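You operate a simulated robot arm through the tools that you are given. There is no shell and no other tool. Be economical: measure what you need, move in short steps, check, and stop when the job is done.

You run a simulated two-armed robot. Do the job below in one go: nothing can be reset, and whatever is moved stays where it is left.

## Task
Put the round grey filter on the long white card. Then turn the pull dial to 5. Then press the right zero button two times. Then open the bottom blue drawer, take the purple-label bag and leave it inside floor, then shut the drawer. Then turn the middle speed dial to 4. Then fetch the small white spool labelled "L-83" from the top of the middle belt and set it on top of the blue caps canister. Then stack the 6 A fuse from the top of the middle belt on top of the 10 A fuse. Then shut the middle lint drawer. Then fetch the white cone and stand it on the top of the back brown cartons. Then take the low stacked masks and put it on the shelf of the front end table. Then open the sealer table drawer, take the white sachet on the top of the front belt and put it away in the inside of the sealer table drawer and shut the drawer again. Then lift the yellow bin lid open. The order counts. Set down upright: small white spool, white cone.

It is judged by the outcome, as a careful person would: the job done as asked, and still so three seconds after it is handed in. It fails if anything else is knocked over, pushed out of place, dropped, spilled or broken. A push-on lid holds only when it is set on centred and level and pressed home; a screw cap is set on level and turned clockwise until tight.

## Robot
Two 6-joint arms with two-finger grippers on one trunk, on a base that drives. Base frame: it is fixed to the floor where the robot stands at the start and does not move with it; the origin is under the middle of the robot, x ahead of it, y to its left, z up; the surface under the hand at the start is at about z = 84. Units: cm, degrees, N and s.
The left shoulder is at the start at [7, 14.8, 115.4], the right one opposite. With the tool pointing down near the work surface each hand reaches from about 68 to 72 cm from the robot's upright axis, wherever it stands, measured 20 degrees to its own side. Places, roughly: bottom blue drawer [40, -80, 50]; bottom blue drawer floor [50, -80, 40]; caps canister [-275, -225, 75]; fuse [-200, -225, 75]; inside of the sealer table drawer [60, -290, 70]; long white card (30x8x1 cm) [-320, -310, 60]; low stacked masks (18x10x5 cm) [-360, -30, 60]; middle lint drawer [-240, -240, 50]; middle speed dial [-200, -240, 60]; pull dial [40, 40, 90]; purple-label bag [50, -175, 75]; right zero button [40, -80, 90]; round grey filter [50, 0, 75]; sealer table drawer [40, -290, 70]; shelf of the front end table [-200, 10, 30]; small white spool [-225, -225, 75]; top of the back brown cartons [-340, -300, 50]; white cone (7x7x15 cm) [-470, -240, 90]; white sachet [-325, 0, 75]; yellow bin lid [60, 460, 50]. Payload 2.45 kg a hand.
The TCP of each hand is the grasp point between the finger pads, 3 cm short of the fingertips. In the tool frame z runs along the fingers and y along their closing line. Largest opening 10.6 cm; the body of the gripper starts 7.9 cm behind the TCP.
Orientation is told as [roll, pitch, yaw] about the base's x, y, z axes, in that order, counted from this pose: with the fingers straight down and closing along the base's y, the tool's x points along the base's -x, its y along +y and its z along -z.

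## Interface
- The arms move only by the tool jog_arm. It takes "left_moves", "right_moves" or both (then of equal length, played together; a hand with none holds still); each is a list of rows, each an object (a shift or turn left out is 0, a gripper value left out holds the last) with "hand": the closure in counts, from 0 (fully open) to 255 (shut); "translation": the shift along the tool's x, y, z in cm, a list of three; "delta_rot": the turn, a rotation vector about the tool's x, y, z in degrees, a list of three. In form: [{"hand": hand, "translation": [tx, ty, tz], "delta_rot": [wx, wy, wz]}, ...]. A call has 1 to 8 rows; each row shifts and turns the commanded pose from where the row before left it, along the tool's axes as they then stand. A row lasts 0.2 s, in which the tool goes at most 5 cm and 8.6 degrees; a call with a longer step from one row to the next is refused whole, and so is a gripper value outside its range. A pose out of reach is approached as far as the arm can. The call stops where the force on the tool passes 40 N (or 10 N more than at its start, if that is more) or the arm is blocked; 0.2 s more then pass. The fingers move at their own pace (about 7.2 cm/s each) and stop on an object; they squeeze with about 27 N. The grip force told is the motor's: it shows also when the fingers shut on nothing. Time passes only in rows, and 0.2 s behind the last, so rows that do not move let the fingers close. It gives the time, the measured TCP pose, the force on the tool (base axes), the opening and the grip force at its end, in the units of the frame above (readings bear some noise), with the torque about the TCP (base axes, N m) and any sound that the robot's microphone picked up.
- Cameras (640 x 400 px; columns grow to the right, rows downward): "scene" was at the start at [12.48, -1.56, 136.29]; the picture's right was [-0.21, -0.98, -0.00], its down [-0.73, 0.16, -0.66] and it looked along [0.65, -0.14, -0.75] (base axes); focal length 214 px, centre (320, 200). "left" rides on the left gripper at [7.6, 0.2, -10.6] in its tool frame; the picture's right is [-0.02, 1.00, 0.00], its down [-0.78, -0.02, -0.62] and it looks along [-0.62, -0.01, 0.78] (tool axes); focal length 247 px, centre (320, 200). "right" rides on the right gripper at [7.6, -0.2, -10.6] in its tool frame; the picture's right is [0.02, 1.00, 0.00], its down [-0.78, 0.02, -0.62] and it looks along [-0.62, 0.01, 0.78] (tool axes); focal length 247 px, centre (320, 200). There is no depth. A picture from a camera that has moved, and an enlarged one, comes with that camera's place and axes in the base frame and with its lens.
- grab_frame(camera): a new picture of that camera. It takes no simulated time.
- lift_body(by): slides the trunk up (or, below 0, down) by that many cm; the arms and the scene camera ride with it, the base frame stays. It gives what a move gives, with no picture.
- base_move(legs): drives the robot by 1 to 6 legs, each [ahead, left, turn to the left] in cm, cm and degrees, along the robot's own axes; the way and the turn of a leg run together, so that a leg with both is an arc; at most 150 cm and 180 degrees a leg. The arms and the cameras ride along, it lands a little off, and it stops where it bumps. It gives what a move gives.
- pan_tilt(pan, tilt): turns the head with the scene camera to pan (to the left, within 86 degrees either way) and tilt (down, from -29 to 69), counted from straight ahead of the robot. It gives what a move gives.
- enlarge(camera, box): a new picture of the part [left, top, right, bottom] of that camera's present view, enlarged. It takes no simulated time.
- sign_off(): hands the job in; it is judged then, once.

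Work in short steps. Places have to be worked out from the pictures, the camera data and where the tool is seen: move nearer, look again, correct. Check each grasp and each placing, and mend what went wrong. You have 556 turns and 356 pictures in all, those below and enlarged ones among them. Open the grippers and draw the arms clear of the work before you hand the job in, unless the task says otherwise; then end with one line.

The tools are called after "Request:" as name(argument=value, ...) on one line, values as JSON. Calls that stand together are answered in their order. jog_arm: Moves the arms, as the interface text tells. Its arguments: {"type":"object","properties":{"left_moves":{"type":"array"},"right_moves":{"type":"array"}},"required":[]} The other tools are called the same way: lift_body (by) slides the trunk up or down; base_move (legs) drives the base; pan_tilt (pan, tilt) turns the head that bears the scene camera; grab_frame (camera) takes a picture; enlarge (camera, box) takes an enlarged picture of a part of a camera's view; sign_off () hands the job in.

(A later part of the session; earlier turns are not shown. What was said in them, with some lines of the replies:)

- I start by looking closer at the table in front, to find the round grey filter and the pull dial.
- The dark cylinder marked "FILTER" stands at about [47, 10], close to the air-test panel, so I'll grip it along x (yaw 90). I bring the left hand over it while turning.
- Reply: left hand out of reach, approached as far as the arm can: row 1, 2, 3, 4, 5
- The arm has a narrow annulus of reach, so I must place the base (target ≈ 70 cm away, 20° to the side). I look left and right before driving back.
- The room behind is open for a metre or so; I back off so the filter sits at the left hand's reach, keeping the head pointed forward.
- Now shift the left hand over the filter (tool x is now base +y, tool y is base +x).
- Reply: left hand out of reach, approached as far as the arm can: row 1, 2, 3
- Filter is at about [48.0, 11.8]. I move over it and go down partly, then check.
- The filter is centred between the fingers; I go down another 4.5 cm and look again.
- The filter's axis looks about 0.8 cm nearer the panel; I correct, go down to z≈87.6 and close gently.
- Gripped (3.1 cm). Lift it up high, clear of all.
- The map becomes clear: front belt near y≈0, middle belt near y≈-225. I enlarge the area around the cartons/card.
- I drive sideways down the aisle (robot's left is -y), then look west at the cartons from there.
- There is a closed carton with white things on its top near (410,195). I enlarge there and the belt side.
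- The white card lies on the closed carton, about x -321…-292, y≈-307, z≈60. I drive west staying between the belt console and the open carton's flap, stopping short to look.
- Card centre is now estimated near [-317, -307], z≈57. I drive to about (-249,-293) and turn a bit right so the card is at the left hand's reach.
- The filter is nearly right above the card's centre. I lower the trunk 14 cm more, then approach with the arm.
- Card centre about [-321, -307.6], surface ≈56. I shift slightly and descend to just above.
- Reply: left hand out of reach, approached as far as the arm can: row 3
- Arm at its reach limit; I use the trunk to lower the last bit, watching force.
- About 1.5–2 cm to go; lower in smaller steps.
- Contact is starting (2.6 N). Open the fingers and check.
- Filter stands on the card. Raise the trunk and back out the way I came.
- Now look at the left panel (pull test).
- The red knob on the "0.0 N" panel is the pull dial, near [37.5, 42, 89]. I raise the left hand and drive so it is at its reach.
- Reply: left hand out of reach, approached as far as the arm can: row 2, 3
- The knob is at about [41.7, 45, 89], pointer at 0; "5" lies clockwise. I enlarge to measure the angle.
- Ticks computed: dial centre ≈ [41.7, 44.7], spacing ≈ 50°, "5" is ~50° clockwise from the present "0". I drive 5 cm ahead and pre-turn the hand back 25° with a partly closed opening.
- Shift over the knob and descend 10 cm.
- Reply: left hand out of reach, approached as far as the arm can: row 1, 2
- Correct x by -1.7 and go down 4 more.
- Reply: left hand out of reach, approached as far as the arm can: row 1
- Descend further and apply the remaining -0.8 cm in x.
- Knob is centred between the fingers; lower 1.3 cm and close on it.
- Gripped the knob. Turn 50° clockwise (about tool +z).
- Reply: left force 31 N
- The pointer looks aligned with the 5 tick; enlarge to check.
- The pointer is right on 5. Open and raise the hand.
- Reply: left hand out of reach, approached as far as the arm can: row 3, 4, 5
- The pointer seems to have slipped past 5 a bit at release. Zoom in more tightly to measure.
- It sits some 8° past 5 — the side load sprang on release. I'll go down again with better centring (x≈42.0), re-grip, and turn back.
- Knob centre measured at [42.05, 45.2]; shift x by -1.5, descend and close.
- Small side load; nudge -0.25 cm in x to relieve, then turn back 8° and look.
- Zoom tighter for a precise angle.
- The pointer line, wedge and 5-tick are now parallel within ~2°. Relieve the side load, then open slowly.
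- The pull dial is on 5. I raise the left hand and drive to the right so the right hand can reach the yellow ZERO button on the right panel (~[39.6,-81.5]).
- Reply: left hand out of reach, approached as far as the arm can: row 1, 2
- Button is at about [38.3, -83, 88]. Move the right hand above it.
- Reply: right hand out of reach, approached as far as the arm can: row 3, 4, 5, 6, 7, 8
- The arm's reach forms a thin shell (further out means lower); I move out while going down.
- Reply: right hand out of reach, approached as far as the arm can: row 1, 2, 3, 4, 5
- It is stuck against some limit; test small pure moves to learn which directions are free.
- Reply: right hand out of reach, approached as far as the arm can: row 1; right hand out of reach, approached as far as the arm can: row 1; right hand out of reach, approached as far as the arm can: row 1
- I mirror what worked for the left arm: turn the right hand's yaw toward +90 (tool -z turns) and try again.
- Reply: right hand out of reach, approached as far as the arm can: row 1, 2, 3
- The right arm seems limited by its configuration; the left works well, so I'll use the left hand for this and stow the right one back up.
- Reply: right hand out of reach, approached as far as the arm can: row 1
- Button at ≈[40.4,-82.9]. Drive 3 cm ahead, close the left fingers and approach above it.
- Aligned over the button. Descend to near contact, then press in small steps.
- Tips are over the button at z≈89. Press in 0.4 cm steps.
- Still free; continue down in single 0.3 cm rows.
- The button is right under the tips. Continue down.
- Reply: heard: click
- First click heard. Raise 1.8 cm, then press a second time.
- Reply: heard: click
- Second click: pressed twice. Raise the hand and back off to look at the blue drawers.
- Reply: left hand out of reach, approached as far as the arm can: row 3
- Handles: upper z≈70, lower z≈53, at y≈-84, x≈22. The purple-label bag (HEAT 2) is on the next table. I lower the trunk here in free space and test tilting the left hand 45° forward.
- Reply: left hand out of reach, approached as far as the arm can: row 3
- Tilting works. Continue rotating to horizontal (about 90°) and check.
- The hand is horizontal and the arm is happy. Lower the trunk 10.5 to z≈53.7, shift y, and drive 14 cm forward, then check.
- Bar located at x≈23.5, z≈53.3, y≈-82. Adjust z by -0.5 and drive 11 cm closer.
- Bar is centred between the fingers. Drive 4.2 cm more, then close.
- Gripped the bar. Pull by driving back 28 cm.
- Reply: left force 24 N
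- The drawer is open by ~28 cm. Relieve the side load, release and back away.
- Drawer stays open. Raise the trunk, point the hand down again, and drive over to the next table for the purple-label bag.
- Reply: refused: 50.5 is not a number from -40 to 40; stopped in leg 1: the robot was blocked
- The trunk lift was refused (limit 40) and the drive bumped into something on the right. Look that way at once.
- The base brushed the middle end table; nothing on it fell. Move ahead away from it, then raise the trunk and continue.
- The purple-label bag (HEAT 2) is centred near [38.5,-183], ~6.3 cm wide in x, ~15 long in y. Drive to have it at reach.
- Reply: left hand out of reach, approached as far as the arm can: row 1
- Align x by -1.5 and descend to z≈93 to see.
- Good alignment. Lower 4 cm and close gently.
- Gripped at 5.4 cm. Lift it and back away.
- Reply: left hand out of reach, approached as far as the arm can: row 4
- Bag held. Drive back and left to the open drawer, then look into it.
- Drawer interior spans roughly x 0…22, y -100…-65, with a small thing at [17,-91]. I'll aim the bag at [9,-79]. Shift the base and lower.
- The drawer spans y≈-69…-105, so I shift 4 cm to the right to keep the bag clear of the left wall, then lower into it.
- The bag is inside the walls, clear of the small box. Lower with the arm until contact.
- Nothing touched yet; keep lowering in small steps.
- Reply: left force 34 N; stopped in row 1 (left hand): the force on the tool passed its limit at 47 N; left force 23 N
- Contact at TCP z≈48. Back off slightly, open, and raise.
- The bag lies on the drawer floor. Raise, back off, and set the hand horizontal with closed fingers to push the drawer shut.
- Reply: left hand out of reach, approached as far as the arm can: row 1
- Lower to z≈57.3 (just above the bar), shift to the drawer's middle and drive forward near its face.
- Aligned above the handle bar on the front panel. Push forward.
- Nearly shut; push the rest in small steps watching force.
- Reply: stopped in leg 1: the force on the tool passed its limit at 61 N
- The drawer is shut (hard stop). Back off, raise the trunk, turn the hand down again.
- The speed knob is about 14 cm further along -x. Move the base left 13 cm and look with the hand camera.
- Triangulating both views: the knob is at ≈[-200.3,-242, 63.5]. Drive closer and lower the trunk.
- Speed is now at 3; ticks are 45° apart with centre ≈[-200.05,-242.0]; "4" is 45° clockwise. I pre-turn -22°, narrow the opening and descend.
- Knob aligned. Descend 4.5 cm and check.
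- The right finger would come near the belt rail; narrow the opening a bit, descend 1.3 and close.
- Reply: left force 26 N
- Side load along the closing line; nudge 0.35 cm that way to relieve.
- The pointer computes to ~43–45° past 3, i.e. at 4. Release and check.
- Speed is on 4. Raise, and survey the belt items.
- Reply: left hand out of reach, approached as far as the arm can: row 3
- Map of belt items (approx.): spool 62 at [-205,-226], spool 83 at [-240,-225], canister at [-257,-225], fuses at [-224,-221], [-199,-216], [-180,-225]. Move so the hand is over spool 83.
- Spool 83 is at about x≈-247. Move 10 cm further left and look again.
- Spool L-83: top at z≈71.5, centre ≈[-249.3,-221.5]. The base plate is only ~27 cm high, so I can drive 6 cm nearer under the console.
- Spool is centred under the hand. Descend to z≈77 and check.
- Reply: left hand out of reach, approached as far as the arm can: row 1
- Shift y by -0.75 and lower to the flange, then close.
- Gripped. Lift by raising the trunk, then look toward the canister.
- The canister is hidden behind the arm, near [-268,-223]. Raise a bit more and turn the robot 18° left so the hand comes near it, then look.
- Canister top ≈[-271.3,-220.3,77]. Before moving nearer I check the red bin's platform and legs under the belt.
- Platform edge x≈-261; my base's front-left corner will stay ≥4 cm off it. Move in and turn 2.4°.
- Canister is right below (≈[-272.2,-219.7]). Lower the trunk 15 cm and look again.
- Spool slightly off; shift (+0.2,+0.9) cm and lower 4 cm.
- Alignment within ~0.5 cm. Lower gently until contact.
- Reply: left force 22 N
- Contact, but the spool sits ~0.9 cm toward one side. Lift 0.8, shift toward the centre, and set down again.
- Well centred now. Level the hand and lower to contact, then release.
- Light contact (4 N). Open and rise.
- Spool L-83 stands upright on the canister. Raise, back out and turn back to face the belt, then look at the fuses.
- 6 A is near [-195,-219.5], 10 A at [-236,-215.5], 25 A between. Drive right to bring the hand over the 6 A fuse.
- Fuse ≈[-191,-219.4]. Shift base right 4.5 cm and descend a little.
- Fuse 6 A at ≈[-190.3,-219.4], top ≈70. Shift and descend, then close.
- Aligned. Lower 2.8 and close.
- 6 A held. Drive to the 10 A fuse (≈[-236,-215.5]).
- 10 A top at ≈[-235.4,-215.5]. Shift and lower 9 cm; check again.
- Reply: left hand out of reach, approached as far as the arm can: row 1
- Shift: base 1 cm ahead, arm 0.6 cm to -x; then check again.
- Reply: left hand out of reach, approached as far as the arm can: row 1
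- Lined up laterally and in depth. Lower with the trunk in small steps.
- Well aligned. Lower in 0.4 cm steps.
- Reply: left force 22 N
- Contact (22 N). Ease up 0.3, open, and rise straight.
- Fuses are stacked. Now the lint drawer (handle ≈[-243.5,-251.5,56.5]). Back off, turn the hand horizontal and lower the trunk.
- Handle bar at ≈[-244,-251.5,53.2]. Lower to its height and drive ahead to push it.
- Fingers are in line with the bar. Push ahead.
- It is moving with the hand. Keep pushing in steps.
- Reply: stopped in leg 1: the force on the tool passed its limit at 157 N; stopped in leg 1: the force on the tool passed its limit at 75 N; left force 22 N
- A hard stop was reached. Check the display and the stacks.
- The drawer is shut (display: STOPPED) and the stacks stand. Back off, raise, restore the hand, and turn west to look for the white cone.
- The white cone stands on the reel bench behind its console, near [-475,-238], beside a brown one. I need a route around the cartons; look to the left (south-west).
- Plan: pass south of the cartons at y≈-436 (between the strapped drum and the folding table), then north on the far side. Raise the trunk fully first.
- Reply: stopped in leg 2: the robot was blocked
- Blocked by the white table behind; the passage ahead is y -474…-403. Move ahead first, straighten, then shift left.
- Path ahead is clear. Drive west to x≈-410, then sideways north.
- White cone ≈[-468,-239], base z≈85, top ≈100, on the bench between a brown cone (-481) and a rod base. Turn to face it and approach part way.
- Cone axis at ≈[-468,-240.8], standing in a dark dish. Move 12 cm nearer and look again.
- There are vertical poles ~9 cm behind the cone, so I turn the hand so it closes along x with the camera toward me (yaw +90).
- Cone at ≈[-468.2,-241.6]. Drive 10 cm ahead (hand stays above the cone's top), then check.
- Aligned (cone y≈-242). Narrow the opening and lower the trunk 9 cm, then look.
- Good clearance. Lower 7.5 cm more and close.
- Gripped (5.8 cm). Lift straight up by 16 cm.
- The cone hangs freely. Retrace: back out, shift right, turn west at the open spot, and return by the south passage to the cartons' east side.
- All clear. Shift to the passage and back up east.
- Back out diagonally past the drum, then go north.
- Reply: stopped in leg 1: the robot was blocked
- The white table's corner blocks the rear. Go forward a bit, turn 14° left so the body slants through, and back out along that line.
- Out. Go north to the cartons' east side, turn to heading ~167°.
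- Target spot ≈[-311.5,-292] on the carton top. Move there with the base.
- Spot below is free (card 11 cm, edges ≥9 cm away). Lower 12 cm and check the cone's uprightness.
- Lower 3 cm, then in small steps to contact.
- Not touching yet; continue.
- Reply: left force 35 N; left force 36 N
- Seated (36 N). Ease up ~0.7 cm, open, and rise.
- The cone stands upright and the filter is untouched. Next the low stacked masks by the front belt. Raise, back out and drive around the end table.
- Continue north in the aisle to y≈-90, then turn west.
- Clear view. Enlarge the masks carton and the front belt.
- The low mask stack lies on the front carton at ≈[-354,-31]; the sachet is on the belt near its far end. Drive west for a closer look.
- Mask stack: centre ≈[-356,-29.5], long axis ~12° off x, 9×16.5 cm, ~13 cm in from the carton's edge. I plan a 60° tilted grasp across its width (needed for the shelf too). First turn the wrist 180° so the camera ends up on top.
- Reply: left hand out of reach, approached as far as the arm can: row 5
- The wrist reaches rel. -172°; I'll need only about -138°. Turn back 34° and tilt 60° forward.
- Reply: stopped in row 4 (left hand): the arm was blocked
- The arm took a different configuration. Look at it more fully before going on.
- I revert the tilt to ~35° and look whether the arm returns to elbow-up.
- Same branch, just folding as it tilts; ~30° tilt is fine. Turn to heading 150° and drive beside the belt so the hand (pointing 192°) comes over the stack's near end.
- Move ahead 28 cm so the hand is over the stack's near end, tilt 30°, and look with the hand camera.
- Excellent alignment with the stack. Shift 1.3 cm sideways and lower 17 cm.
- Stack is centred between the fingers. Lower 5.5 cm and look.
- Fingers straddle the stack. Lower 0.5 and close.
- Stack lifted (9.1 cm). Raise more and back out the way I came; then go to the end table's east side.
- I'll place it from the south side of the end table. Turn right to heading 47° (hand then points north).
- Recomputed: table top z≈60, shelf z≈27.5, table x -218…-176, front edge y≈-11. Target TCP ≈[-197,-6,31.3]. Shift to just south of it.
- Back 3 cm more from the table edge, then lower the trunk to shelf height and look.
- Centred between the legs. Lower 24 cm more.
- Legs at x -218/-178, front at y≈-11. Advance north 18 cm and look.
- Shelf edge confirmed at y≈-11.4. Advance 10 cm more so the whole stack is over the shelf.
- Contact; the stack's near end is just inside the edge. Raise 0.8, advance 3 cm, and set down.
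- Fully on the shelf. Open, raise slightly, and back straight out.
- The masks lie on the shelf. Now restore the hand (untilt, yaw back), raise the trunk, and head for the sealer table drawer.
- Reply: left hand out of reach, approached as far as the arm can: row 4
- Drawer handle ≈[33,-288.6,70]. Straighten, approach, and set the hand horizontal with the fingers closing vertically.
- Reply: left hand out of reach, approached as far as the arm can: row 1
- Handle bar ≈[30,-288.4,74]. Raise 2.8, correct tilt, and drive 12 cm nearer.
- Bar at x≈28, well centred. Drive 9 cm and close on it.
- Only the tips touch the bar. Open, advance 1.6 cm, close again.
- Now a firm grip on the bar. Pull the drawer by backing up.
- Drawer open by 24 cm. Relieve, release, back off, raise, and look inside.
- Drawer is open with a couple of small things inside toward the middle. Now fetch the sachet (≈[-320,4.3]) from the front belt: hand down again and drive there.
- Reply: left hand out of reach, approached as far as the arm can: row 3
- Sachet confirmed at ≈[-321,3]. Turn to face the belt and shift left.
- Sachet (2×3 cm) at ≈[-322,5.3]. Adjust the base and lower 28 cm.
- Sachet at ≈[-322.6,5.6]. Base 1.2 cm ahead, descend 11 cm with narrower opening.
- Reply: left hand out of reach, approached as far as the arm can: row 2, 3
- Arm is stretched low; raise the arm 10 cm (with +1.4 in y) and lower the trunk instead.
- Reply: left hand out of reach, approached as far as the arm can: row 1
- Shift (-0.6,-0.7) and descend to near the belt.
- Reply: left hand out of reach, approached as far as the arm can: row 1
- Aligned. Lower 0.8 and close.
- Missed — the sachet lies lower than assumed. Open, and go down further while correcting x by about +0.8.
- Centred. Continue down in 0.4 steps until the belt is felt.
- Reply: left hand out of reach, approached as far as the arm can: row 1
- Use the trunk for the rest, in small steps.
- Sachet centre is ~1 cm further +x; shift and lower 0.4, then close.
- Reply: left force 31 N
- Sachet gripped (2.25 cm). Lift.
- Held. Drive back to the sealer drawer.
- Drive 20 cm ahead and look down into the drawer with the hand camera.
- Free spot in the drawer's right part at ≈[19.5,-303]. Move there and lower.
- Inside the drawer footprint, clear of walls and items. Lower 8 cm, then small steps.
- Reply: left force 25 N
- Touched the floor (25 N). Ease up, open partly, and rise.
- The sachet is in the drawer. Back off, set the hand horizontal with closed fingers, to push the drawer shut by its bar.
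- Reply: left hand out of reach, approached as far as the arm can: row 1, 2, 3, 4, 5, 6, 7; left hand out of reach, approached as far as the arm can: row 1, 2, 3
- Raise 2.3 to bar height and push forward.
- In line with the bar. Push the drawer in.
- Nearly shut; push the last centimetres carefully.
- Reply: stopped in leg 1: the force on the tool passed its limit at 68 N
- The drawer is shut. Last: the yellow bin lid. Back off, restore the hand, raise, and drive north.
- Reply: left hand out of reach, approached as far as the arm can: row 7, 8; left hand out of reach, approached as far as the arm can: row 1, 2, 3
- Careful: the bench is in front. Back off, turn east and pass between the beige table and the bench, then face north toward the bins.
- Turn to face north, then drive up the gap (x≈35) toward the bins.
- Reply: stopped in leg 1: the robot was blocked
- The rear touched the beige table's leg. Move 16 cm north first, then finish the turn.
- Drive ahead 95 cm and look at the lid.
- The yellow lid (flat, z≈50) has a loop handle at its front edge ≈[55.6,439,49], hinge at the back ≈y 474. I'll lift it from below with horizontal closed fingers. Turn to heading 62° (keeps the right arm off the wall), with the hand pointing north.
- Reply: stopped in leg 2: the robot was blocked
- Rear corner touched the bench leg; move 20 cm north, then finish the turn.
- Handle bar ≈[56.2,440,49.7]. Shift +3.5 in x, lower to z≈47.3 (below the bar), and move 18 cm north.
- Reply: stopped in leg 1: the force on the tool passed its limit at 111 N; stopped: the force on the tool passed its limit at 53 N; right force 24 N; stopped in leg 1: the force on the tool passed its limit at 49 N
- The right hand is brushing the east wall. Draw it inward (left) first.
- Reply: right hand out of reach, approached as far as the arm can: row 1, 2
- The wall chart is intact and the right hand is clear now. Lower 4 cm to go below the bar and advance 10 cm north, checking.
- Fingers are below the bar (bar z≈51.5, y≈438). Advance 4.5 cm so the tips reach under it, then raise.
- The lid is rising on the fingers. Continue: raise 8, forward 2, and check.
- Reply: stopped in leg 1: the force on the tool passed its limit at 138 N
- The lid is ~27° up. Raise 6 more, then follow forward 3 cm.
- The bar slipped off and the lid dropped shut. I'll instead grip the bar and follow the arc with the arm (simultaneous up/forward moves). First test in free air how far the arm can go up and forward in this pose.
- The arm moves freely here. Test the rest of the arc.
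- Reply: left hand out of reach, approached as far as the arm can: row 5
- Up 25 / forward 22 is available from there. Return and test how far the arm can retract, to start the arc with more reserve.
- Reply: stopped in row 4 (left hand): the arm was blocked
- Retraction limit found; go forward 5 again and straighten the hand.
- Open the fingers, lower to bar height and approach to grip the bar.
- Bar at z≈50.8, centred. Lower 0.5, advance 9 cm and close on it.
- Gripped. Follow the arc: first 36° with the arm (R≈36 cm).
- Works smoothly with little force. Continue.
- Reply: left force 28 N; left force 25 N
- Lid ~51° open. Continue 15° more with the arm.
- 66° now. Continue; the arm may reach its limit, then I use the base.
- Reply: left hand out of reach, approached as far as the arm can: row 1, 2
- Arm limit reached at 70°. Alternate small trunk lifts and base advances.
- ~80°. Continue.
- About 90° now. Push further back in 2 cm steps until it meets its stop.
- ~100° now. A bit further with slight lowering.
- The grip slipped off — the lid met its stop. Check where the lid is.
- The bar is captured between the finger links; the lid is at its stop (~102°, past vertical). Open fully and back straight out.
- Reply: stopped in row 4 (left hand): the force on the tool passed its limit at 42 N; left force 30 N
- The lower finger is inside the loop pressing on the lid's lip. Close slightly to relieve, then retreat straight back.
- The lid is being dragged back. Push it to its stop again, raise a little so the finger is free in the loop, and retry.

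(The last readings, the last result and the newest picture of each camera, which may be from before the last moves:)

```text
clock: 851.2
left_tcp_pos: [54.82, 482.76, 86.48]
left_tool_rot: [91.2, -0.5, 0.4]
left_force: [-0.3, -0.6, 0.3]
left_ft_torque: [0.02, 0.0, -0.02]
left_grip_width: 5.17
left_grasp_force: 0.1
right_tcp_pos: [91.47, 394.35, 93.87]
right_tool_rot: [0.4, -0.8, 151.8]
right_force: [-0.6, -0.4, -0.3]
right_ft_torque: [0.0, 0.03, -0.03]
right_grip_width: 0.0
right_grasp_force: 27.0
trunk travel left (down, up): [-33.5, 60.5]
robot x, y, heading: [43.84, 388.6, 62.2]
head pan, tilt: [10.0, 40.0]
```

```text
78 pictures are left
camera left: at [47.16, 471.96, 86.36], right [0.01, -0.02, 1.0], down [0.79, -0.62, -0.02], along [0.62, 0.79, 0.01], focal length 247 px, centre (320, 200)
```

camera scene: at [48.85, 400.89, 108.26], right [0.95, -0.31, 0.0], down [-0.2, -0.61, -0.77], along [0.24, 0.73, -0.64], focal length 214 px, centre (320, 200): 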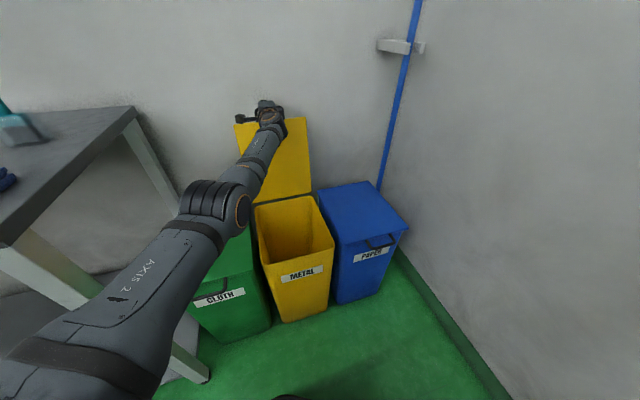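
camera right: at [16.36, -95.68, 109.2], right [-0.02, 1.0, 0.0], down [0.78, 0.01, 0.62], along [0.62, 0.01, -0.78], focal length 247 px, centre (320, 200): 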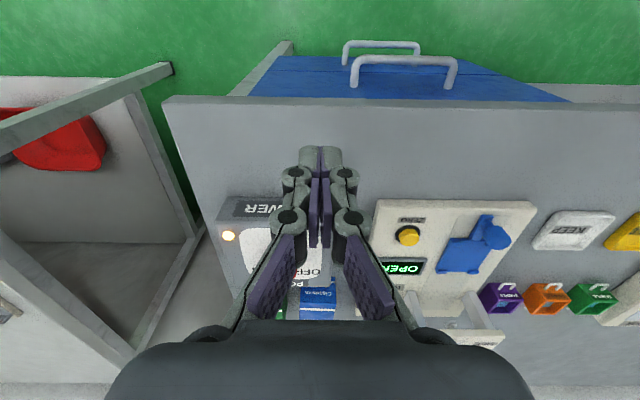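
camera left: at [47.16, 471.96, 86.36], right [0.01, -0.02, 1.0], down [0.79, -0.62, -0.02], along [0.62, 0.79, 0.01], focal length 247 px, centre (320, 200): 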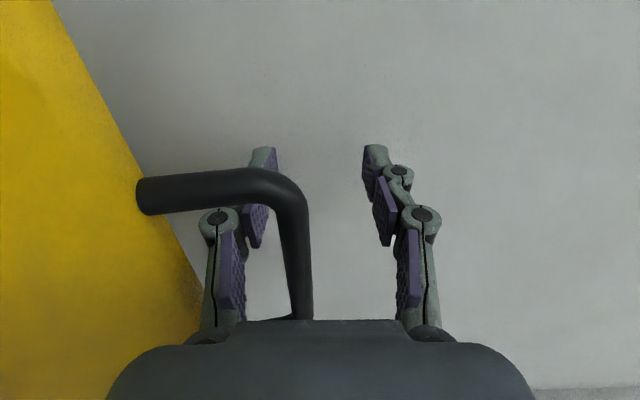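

Forces are zero now. Retreat 2.5 cm and see whether the lid stays.

Request:
base_move(legs=[[-2.2, -1.2, 0]])

Request:
grab_frame(camera="left")

```text
clock: 852.0
left_tcp_pos: [54.84, 480.13, 86.51]
left_tool_rot: [91.3, -0.4, 0.5]
left_force: [-0.1, -0.6, 1.4]
left_ft_torque: [-0.02, -0.01, -0.03]
left_grip_width: 5.18
left_grasp_force: 0.0
right_tcp_pos: [91.57, 391.82, 93.72]
right_tool_rot: [0.3, -0.8, 151.8]
right_force: [0.2, 0.0, -1.1]
right_ft_torque: [0.08, 0.01, 0.02]
right_grip_width: 0.0
right_grasp_force: 26.9
trunk travel left (down, up): [-33.5, 60.5]
robot x, y, heading: [43.83, 386.14, 62.1]
head pan, tilt: [10.0, 40.0]
```

```text
77 pictures are left
camera left: at [47.14, 469.36, 86.46], right [0.01, -0.02, 1.0], down [0.79, -0.61, -0.02], along [0.62, 0.79, 0.01], focal length 247 px, centre (320, 200)
```

left: 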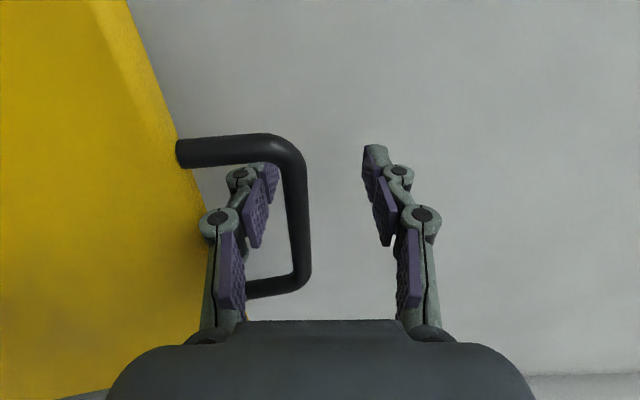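

The lid stays open while the hand slides out. Retreat further.

Request:
base_move(legs=[[-3.1, -1.65, 0]])

Request:
grab_frame(camera="left")

```text
clock: 852.9
left_tcp_pos: [54.88, 476.6, 86.57]
left_tool_rot: [91.3, -0.6, 0.4]
left_force: [0.3, -0.9, 0.5]
left_ft_torque: [-0.04, 0.02, -0.01]
left_grip_width: 5.17
left_grasp_force: 0.0
right_tcp_pos: [91.48, 388.11, 93.86]
right_tool_rot: [0.3, -0.9, 151.8]
right_force: [0.1, -0.4, -0.5]
right_ft_torque: [0.05, 0.01, -0.04]
right_grip_width: 0.0
right_grasp_force: 26.8
trunk travel left (down, up): [-33.5, 60.5]
robot x, y, heading: [44.43, 382.58, 62.2]
head pan, tilt: [10.0, 40.0]
```

```text
76 pictures are left
camera left: at [47.17, 465.79, 86.44], right [0.01, -0.02, 1.0], down [0.79, -0.62, -0.02], along [0.62, 0.79, 0.01], focal length 247 px, centre (320, 200)
```

left: 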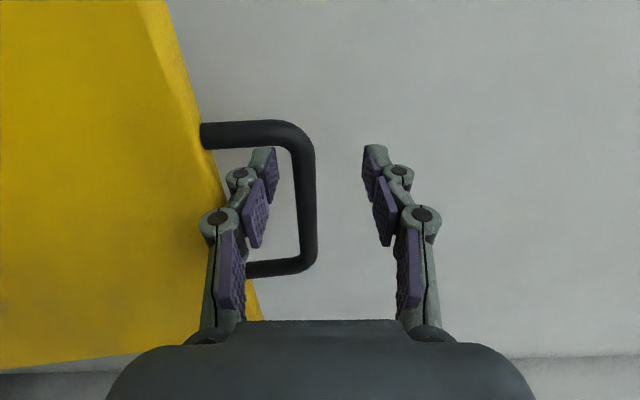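

Request:
base_move(legs=[[-1.3, -0.7, 0]])

Request:
grab_frame(camera="left")

```text
clock: 853.6
left_tcp_pos: [54.88, 475.01, 86.43]
left_tool_rot: [91.3, -0.5, 0.4]
left_force: [-0.6, 1.0, 0.5]
left_ft_torque: [-0.03, -0.03, 0.02]
left_grip_width: 5.14
left_grasp_force: 0.0
right_tcp_pos: [91.59, 386.78, 93.72]
right_tool_rot: [0.5, -0.9, 151.8]
right_force: [-0.7, -0.8, 0.2]
right_ft_torque: [-0.02, 0.01, 0.01]
right_grip_width: 0.02
right_grasp_force: 26.9
trunk travel left (down, up): [-33.5, 60.5]
robot x, y, heading: [44.48, 380.86, 61.9]
head pan, tilt: [10.0, 40.0]
```

```text
75 pictures are left
camera left: at [47.2, 464.34, 86.37], right [0.01, -0.02, 1.0], down [0.79, -0.62, -0.02], along [0.62, 0.79, 0.01], focal length 247 px, centre (320, 200)
```

left: 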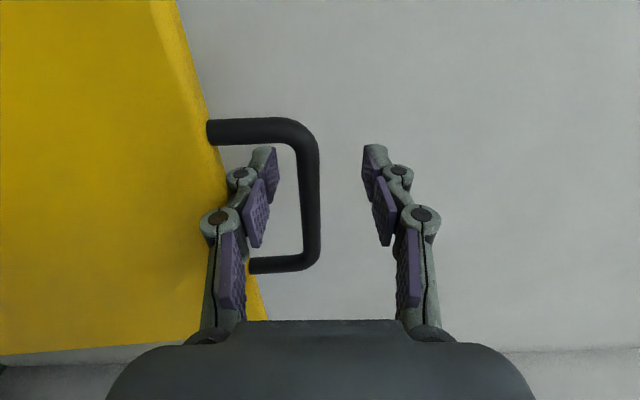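

The finger's underside is catching the lid's lip. Push back to the stop, raise the hand 1.2 cm inside the loop, then retreat.

Request:
base_move(legs=[[5.6, 3.0, 0]])

Request:
grab_frame(camera="left")

```text
clock: 854.6
left_tcp_pos: [54.93, 481.78, 86.15]
left_tool_rot: [91.2, -0.5, 0.4]
left_force: [-0.5, 0.4, -0.5]
left_ft_torque: [0.03, -0.02, -0.01]
left_grip_width: 5.23
left_grasp_force: 0.0
right_tcp_pos: [91.62, 393.36, 93.85]
right_tool_rot: [0.5, -0.8, 151.7]
right_force: [0.0, 0.7, -0.1]
right_ft_torque: [-0.02, -0.04, 0.01]
right_grip_width: 0.0
right_grasp_force: 27.3
trunk travel left (down, up): [-33.5, 60.5]
robot x, y, heading: [44.32, 387.28, 61.7]
head pan, tilt: [10.0, 40.0]
```

```text
74 pictures are left
camera left: at [47.26, 470.88, 86.17], right [0.01, -0.02, 1.0], down [0.79, -0.62, -0.02], along [0.62, 0.79, 0.01], focal length 247 px, centre (320, 200)
```

left: 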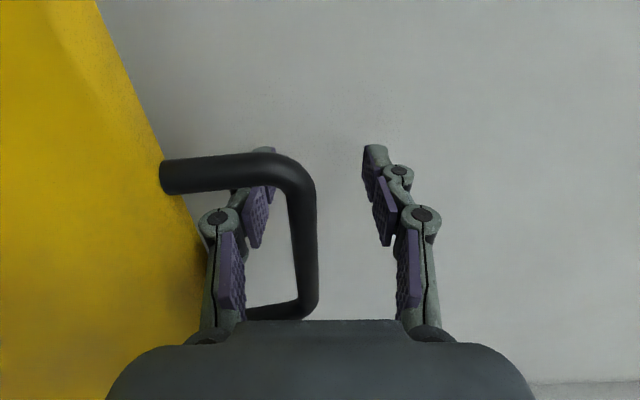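

Request:
lift_body(by=1.2)

Request:
base_move(legs=[[-2.7, -1.4, 0]])

Request:
grab_frame(camera="left")

```text
clock: 855.2
left_tcp_pos: [55.09, 481.6, 87.53]
left_tool_rot: [91.2, -0.5, 0.4]
left_force: [-0.1, -1.0, -0.3]
left_ft_torque: [-0.03, -0.02, 0.01]
left_grip_width: 5.2
left_grasp_force: 0.0
right_tcp_pos: [91.48, 393.19, 94.96]
right_tool_rot: [0.4, -0.8, 151.8]
right_force: [0.5, 0.0, -0.3]
right_ft_torque: [-0.04, 0.01, -0.01]
right_grip_width: 0.0
right_grasp_force: 27.1
trunk travel left (down, up): [-34.7, 59.3]
robot x, y, heading: [44.5, 387.02, 62.0]
head pan, tilt: [10.0, 40.0]
```

```text
clock: 856.1
left_tcp_pos: [55.02, 478.41, 87.6]
left_tool_rot: [91.2, -0.6, 0.4]
left_force: [-0.5, -0.5, 0.1]
left_ft_torque: [-0.07, 0.02, -0.01]
left_grip_width: 5.24
left_grasp_force: 0.5
right_tcp_pos: [91.59, 390.02, 94.94]
right_tool_rot: [0.4, -0.9, 151.7]
right_force: [-0.1, -0.3, 0.2]
right_ft_torque: [0.05, 0.02, -0.04]
right_grip_width: 0.0
right_grasp_force: 27.0
trunk travel left (down, up): [-34.7, 59.3]
robot x, y, heading: [43.95, 384.34, 62.0]
head pan, tilt: [10.0, 40.0]
```

```text
73 pictures are left
camera left: at [47.31, 467.66, 87.6], right [0.01, -0.02, 1.0], down [0.79, -0.62, -0.02], along [0.62, 0.79, 0.01], focal length 247 px, centre (320, 200)
```

left: 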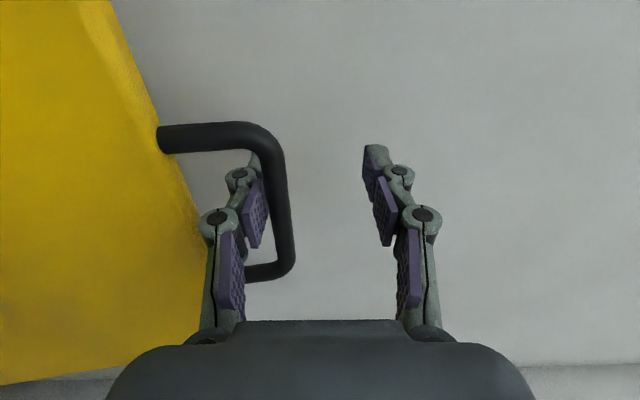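

The lid stays (bar y≈478). Continue retreating.

Request:
base_move(legs=[[-1.8, -0.95, 0]])

Request:
grab_frame(camera="left")

```text
clock: 856.9
left_tcp_pos: [54.95, 476.52, 87.52]
left_tool_rot: [91.2, -0.5, 0.4]
left_force: [-0.7, 0.1, -1.5]
left_ft_torque: [-0.03, 0.05, 0.04]
left_grip_width: 5.28
left_grasp_force: 0.6
right_tcp_pos: [91.5, 388.0, 94.96]
right_tool_rot: [0.3, -0.9, 151.7]
right_force: [0.2, 0.0, 0.8]
right_ft_torque: [0.04, 0.02, 0.02]
right_grip_width: 0.0
right_grasp_force: 26.8
trunk travel left (down, up): [-34.7, 59.3]
robot x, y, heading: [44.09, 382.35, 62.1]
head pan, tilt: [10.0, 40.0]
```

```text
72 pictures are left
camera left: at [47.28, 465.66, 87.58], right [0.01, -0.02, 1.0], down [0.79, -0.62, -0.02], along [0.62, 0.79, 0.01], focal length 247 px, centre (320, 200)
```

left: 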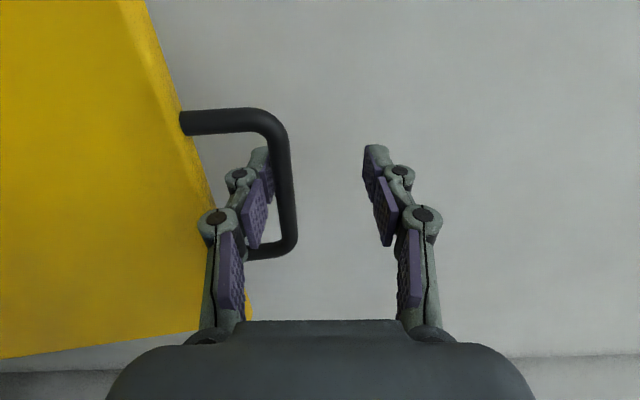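

Slight contact with the bar from below; lower 0.4 and retreat further.

Request:
lift_body(by=-0.4)

Request:
base_move(legs=[[-1.8, -0.95, 0]])

Request:
grab_frame(camera="left")

```text
clock: 857.4
left_tcp_pos: [54.99, 476.44, 87.27]
left_tool_rot: [91.2, -0.5, 0.5]
left_force: [0.7, 0.0, -0.1]
left_ft_torque: [-0.02, 0.01, -0.03]
left_grip_width: 5.2
left_grasp_force: 0.0
right_tcp_pos: [91.5, 388.09, 94.57]
right_tool_rot: [0.4, -0.8, 151.7]
right_force: [0.2, 0.4, -0.3]
right_ft_torque: [0.0, 0.02, 0.03]
right_grip_width: 0.01
right_grasp_force: 26.9
trunk travel left (down, up): [-34.3, 59.7]
robot x, y, heading: [44.14, 382.06, 61.8]
head pan, tilt: [10.0, 40.0]
```

```text
clock: 858.2
left_tcp_pos: [54.79, 474.38, 87.3]
left_tool_rot: [91.2, -0.6, 0.4]
left_force: [0.2, -0.9, 0.5]
left_ft_torque: [-0.01, -0.04, -0.02]
left_grip_width: 5.2
left_grasp_force: 0.1
right_tcp_pos: [91.49, 386.03, 94.63]
right_tool_rot: [0.3, -0.9, 151.7]
right_force: [-0.1, -0.8, -0.1]
right_ft_torque: [0.04, -0.01, -0.03]
right_grip_width: 0.01
right_grasp_force: 27.0
trunk travel left (down, up): [-34.3, 59.7]
robot x, y, heading: [44.35, 380.47, 62.1]
head pan, tilt: [10.0, 40.0]
```

```text
71 pictures are left
camera left: at [47.22, 463.62, 87.18], right [0.01, -0.02, 1.0], down [0.79, -0.62, -0.02], along [0.62, 0.79, 0.01], focal length 247 px, centre (320, 200)
```

left: 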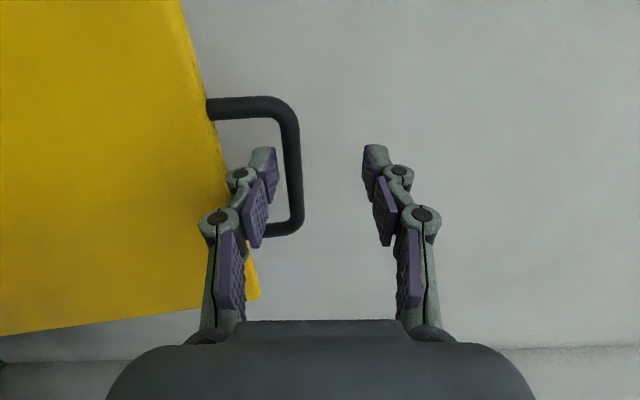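

Lid stays at y≈477; tips about to leave the loop. Retreat 6 cm more.

Request:
base_move(legs=[[-2.7, -1.4, 0]])

Request:
grab_frame(camera="left")

Request:
base_move(legs=[[-7, -3.7, 0]])

Request:
grab_frame(camera="scene")

```text
clock: 859.0
left_tcp_pos: [54.88, 471.35, 87.31]
left_tool_rot: [91.2, -0.5, 0.4]
left_force: [-0.2, -0.3, 0.6]
left_ft_torque: [-0.02, -0.01, 0.04]
left_grip_width: 5.19
left_grasp_force: 0.0
right_tcp_pos: [91.46, 383.05, 94.61]
right_tool_rot: [0.4, -0.8, 151.7]
right_force: [-0.2, -0.6, -0.1]
right_ft_torque: [0.04, -0.03, 0.0]
right_grip_width: 0.0
right_grasp_force: 27.2
trunk travel left (down, up): [-34.3, 59.7]
robot x, y, heading: [44.19, 377.44, 62.0]
head pan, tilt: [10.0, 40.0]
```

```text
70 pictures are left
camera left: at [47.23, 460.51, 87.23], right [0.01, -0.02, 1.0], down [0.79, -0.62, -0.02], along [0.62, 0.79, 0.01], focal length 247 px, centre (320, 200)
```

left: 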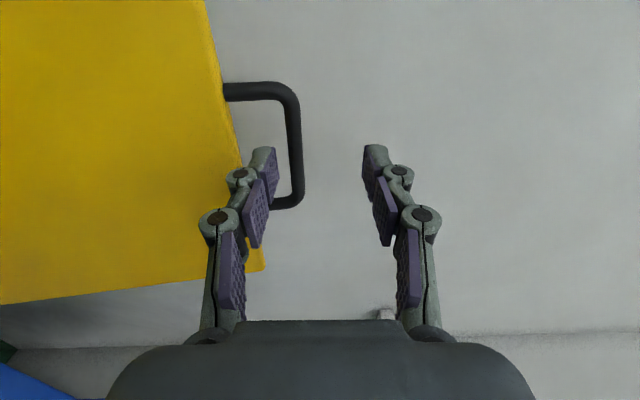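

```text
clock: 860.1
left_tcp_pos: [54.88, 463.34, 87.35]
left_tool_rot: [91.2, -0.5, 0.3]
left_force: [0.1, 0.1, -0.4]
left_ft_torque: [-0.04, -0.03, 0.0]
left_grip_width: 5.18
left_grasp_force: 0.1
right_tcp_pos: [91.51, 374.89, 94.67]
right_tool_rot: [0.3, -0.8, 151.7]
right_force: [0.3, 0.1, -0.2]
right_ft_torque: [0.01, -0.01, -0.01]
right_grip_width: 0.0
right_grasp_force: 27.1
trunk travel left (down, up): [-34.3, 59.7]
robot x, y, heading: [44.35, 369.54, 62.1]
head pan, tilt: [10.0, 40.0]
```

```text
69 pictures are left
camera scene: at [48.87, 381.78, 109.06], right [0.95, -0.31, 0.0], down [-0.2, -0.61, -0.77], along [0.24, 0.73, -0.64], focal length 214 px, centre (320, 200)
```

scene: 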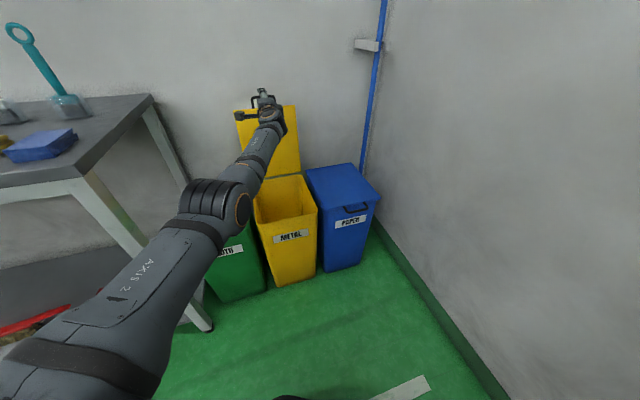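

The lid stands open by itself, past vertical. Draw the arm well clear and verify.

Request:
base_move(legs=[[-17, -9, 0]])

Request:
jog_arm(left_moves=[{"hand": 0}, {"hand": 0}, {}, {}, {}, {}], right_moves=[{"hand": 0}, {"hand": 0}, {}, {}, {}, {}])

Request:
grab_frame(camera="scene")

Request:
grab_frame(camera="left")

```text
clock: 861.6
left_tcp_pos: [55.06, 444.19, 87.28]
left_tool_rot: [91.2, -0.5, 0.2]
left_force: [-0.2, 0.0, 0.8]
left_ft_torque: [-0.01, 0.03, 0.0]
left_grip_width: 5.21
left_grasp_force: 0.2
right_tcp_pos: [91.26, 355.49, 94.61]
right_tool_rot: [0.4, -0.9, 151.4]
right_force: [0.2, 0.0, 0.2]
right_ft_torque: [0.03, -0.01, -0.02]
right_grip_width: 0.0
right_grasp_force: 27.4
trunk travel left (down, up): [-34.3, 59.7]
robot x, y, heading: [44.09, 349.9, 61.4]
head pan, tilt: [10.0, 40.0]
```

```text
clock: 863.0
left_tcp_pos: [55.11, 444.19, 87.2]
left_tool_rot: [91.3, -0.6, 0.2]
left_force: [-0.5, -1.1, -0.6]
left_ft_torque: [-0.01, -0.03, -0.01]
left_grip_width: 10.61
left_grasp_force: 0.1
right_tcp_pos: [91.45, 355.54, 94.69]
right_tool_rot: [0.3, -0.8, 151.4]
right_force: [-0.2, 1.0, 0.2]
right_ft_torque: [-0.03, 0.01, 0.01]
right_grip_width: 10.57
right_grasp_force: 0.2
trunk travel left (down, up): [-34.3, 59.7]
robot x, y, heading: [43.9, 350.21, 61.5]
head pan, tilt: [10.0, 40.0]
```

```text
68 pictures are left
camera scene: at [48.8, 362.58, 109.04], right [0.95, -0.31, 0.0], down [-0.2, -0.61, -0.77], along [0.24, 0.73, -0.64], focal length 214 px, centre (320, 200)
```

scene: 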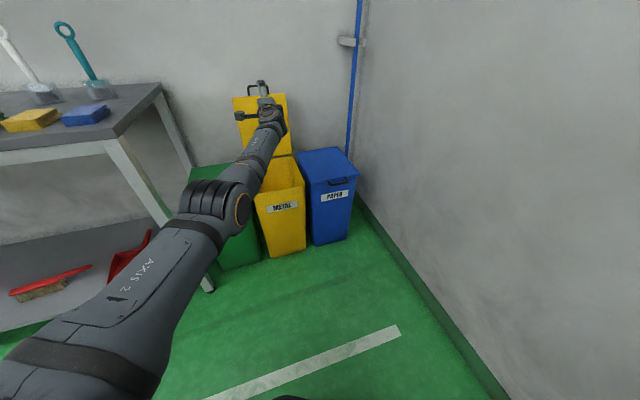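

```text
67 pictures are left
camera left: at [47.34, 433.35, 87.13], right [0.01, -0.02, 1.0], down [0.79, -0.62, -0.02], along [0.62, 0.79, 0.01], focal length 247 px, centre (320, 200)
```

left: 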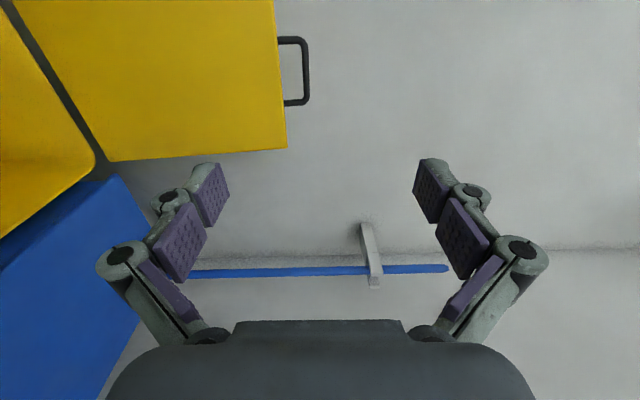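

The lid stays open, both grippers are open, and the arms are clear of the work. Every step has been done in order, so I hand the job in.

Request:
sign_off()

```text
The job is handed in.
```

I did all twelve steps in the order given and handed the job in. While driving I lightly bumped several tables and once pressed a hand against the east wall; nothing fell or visibly moved.
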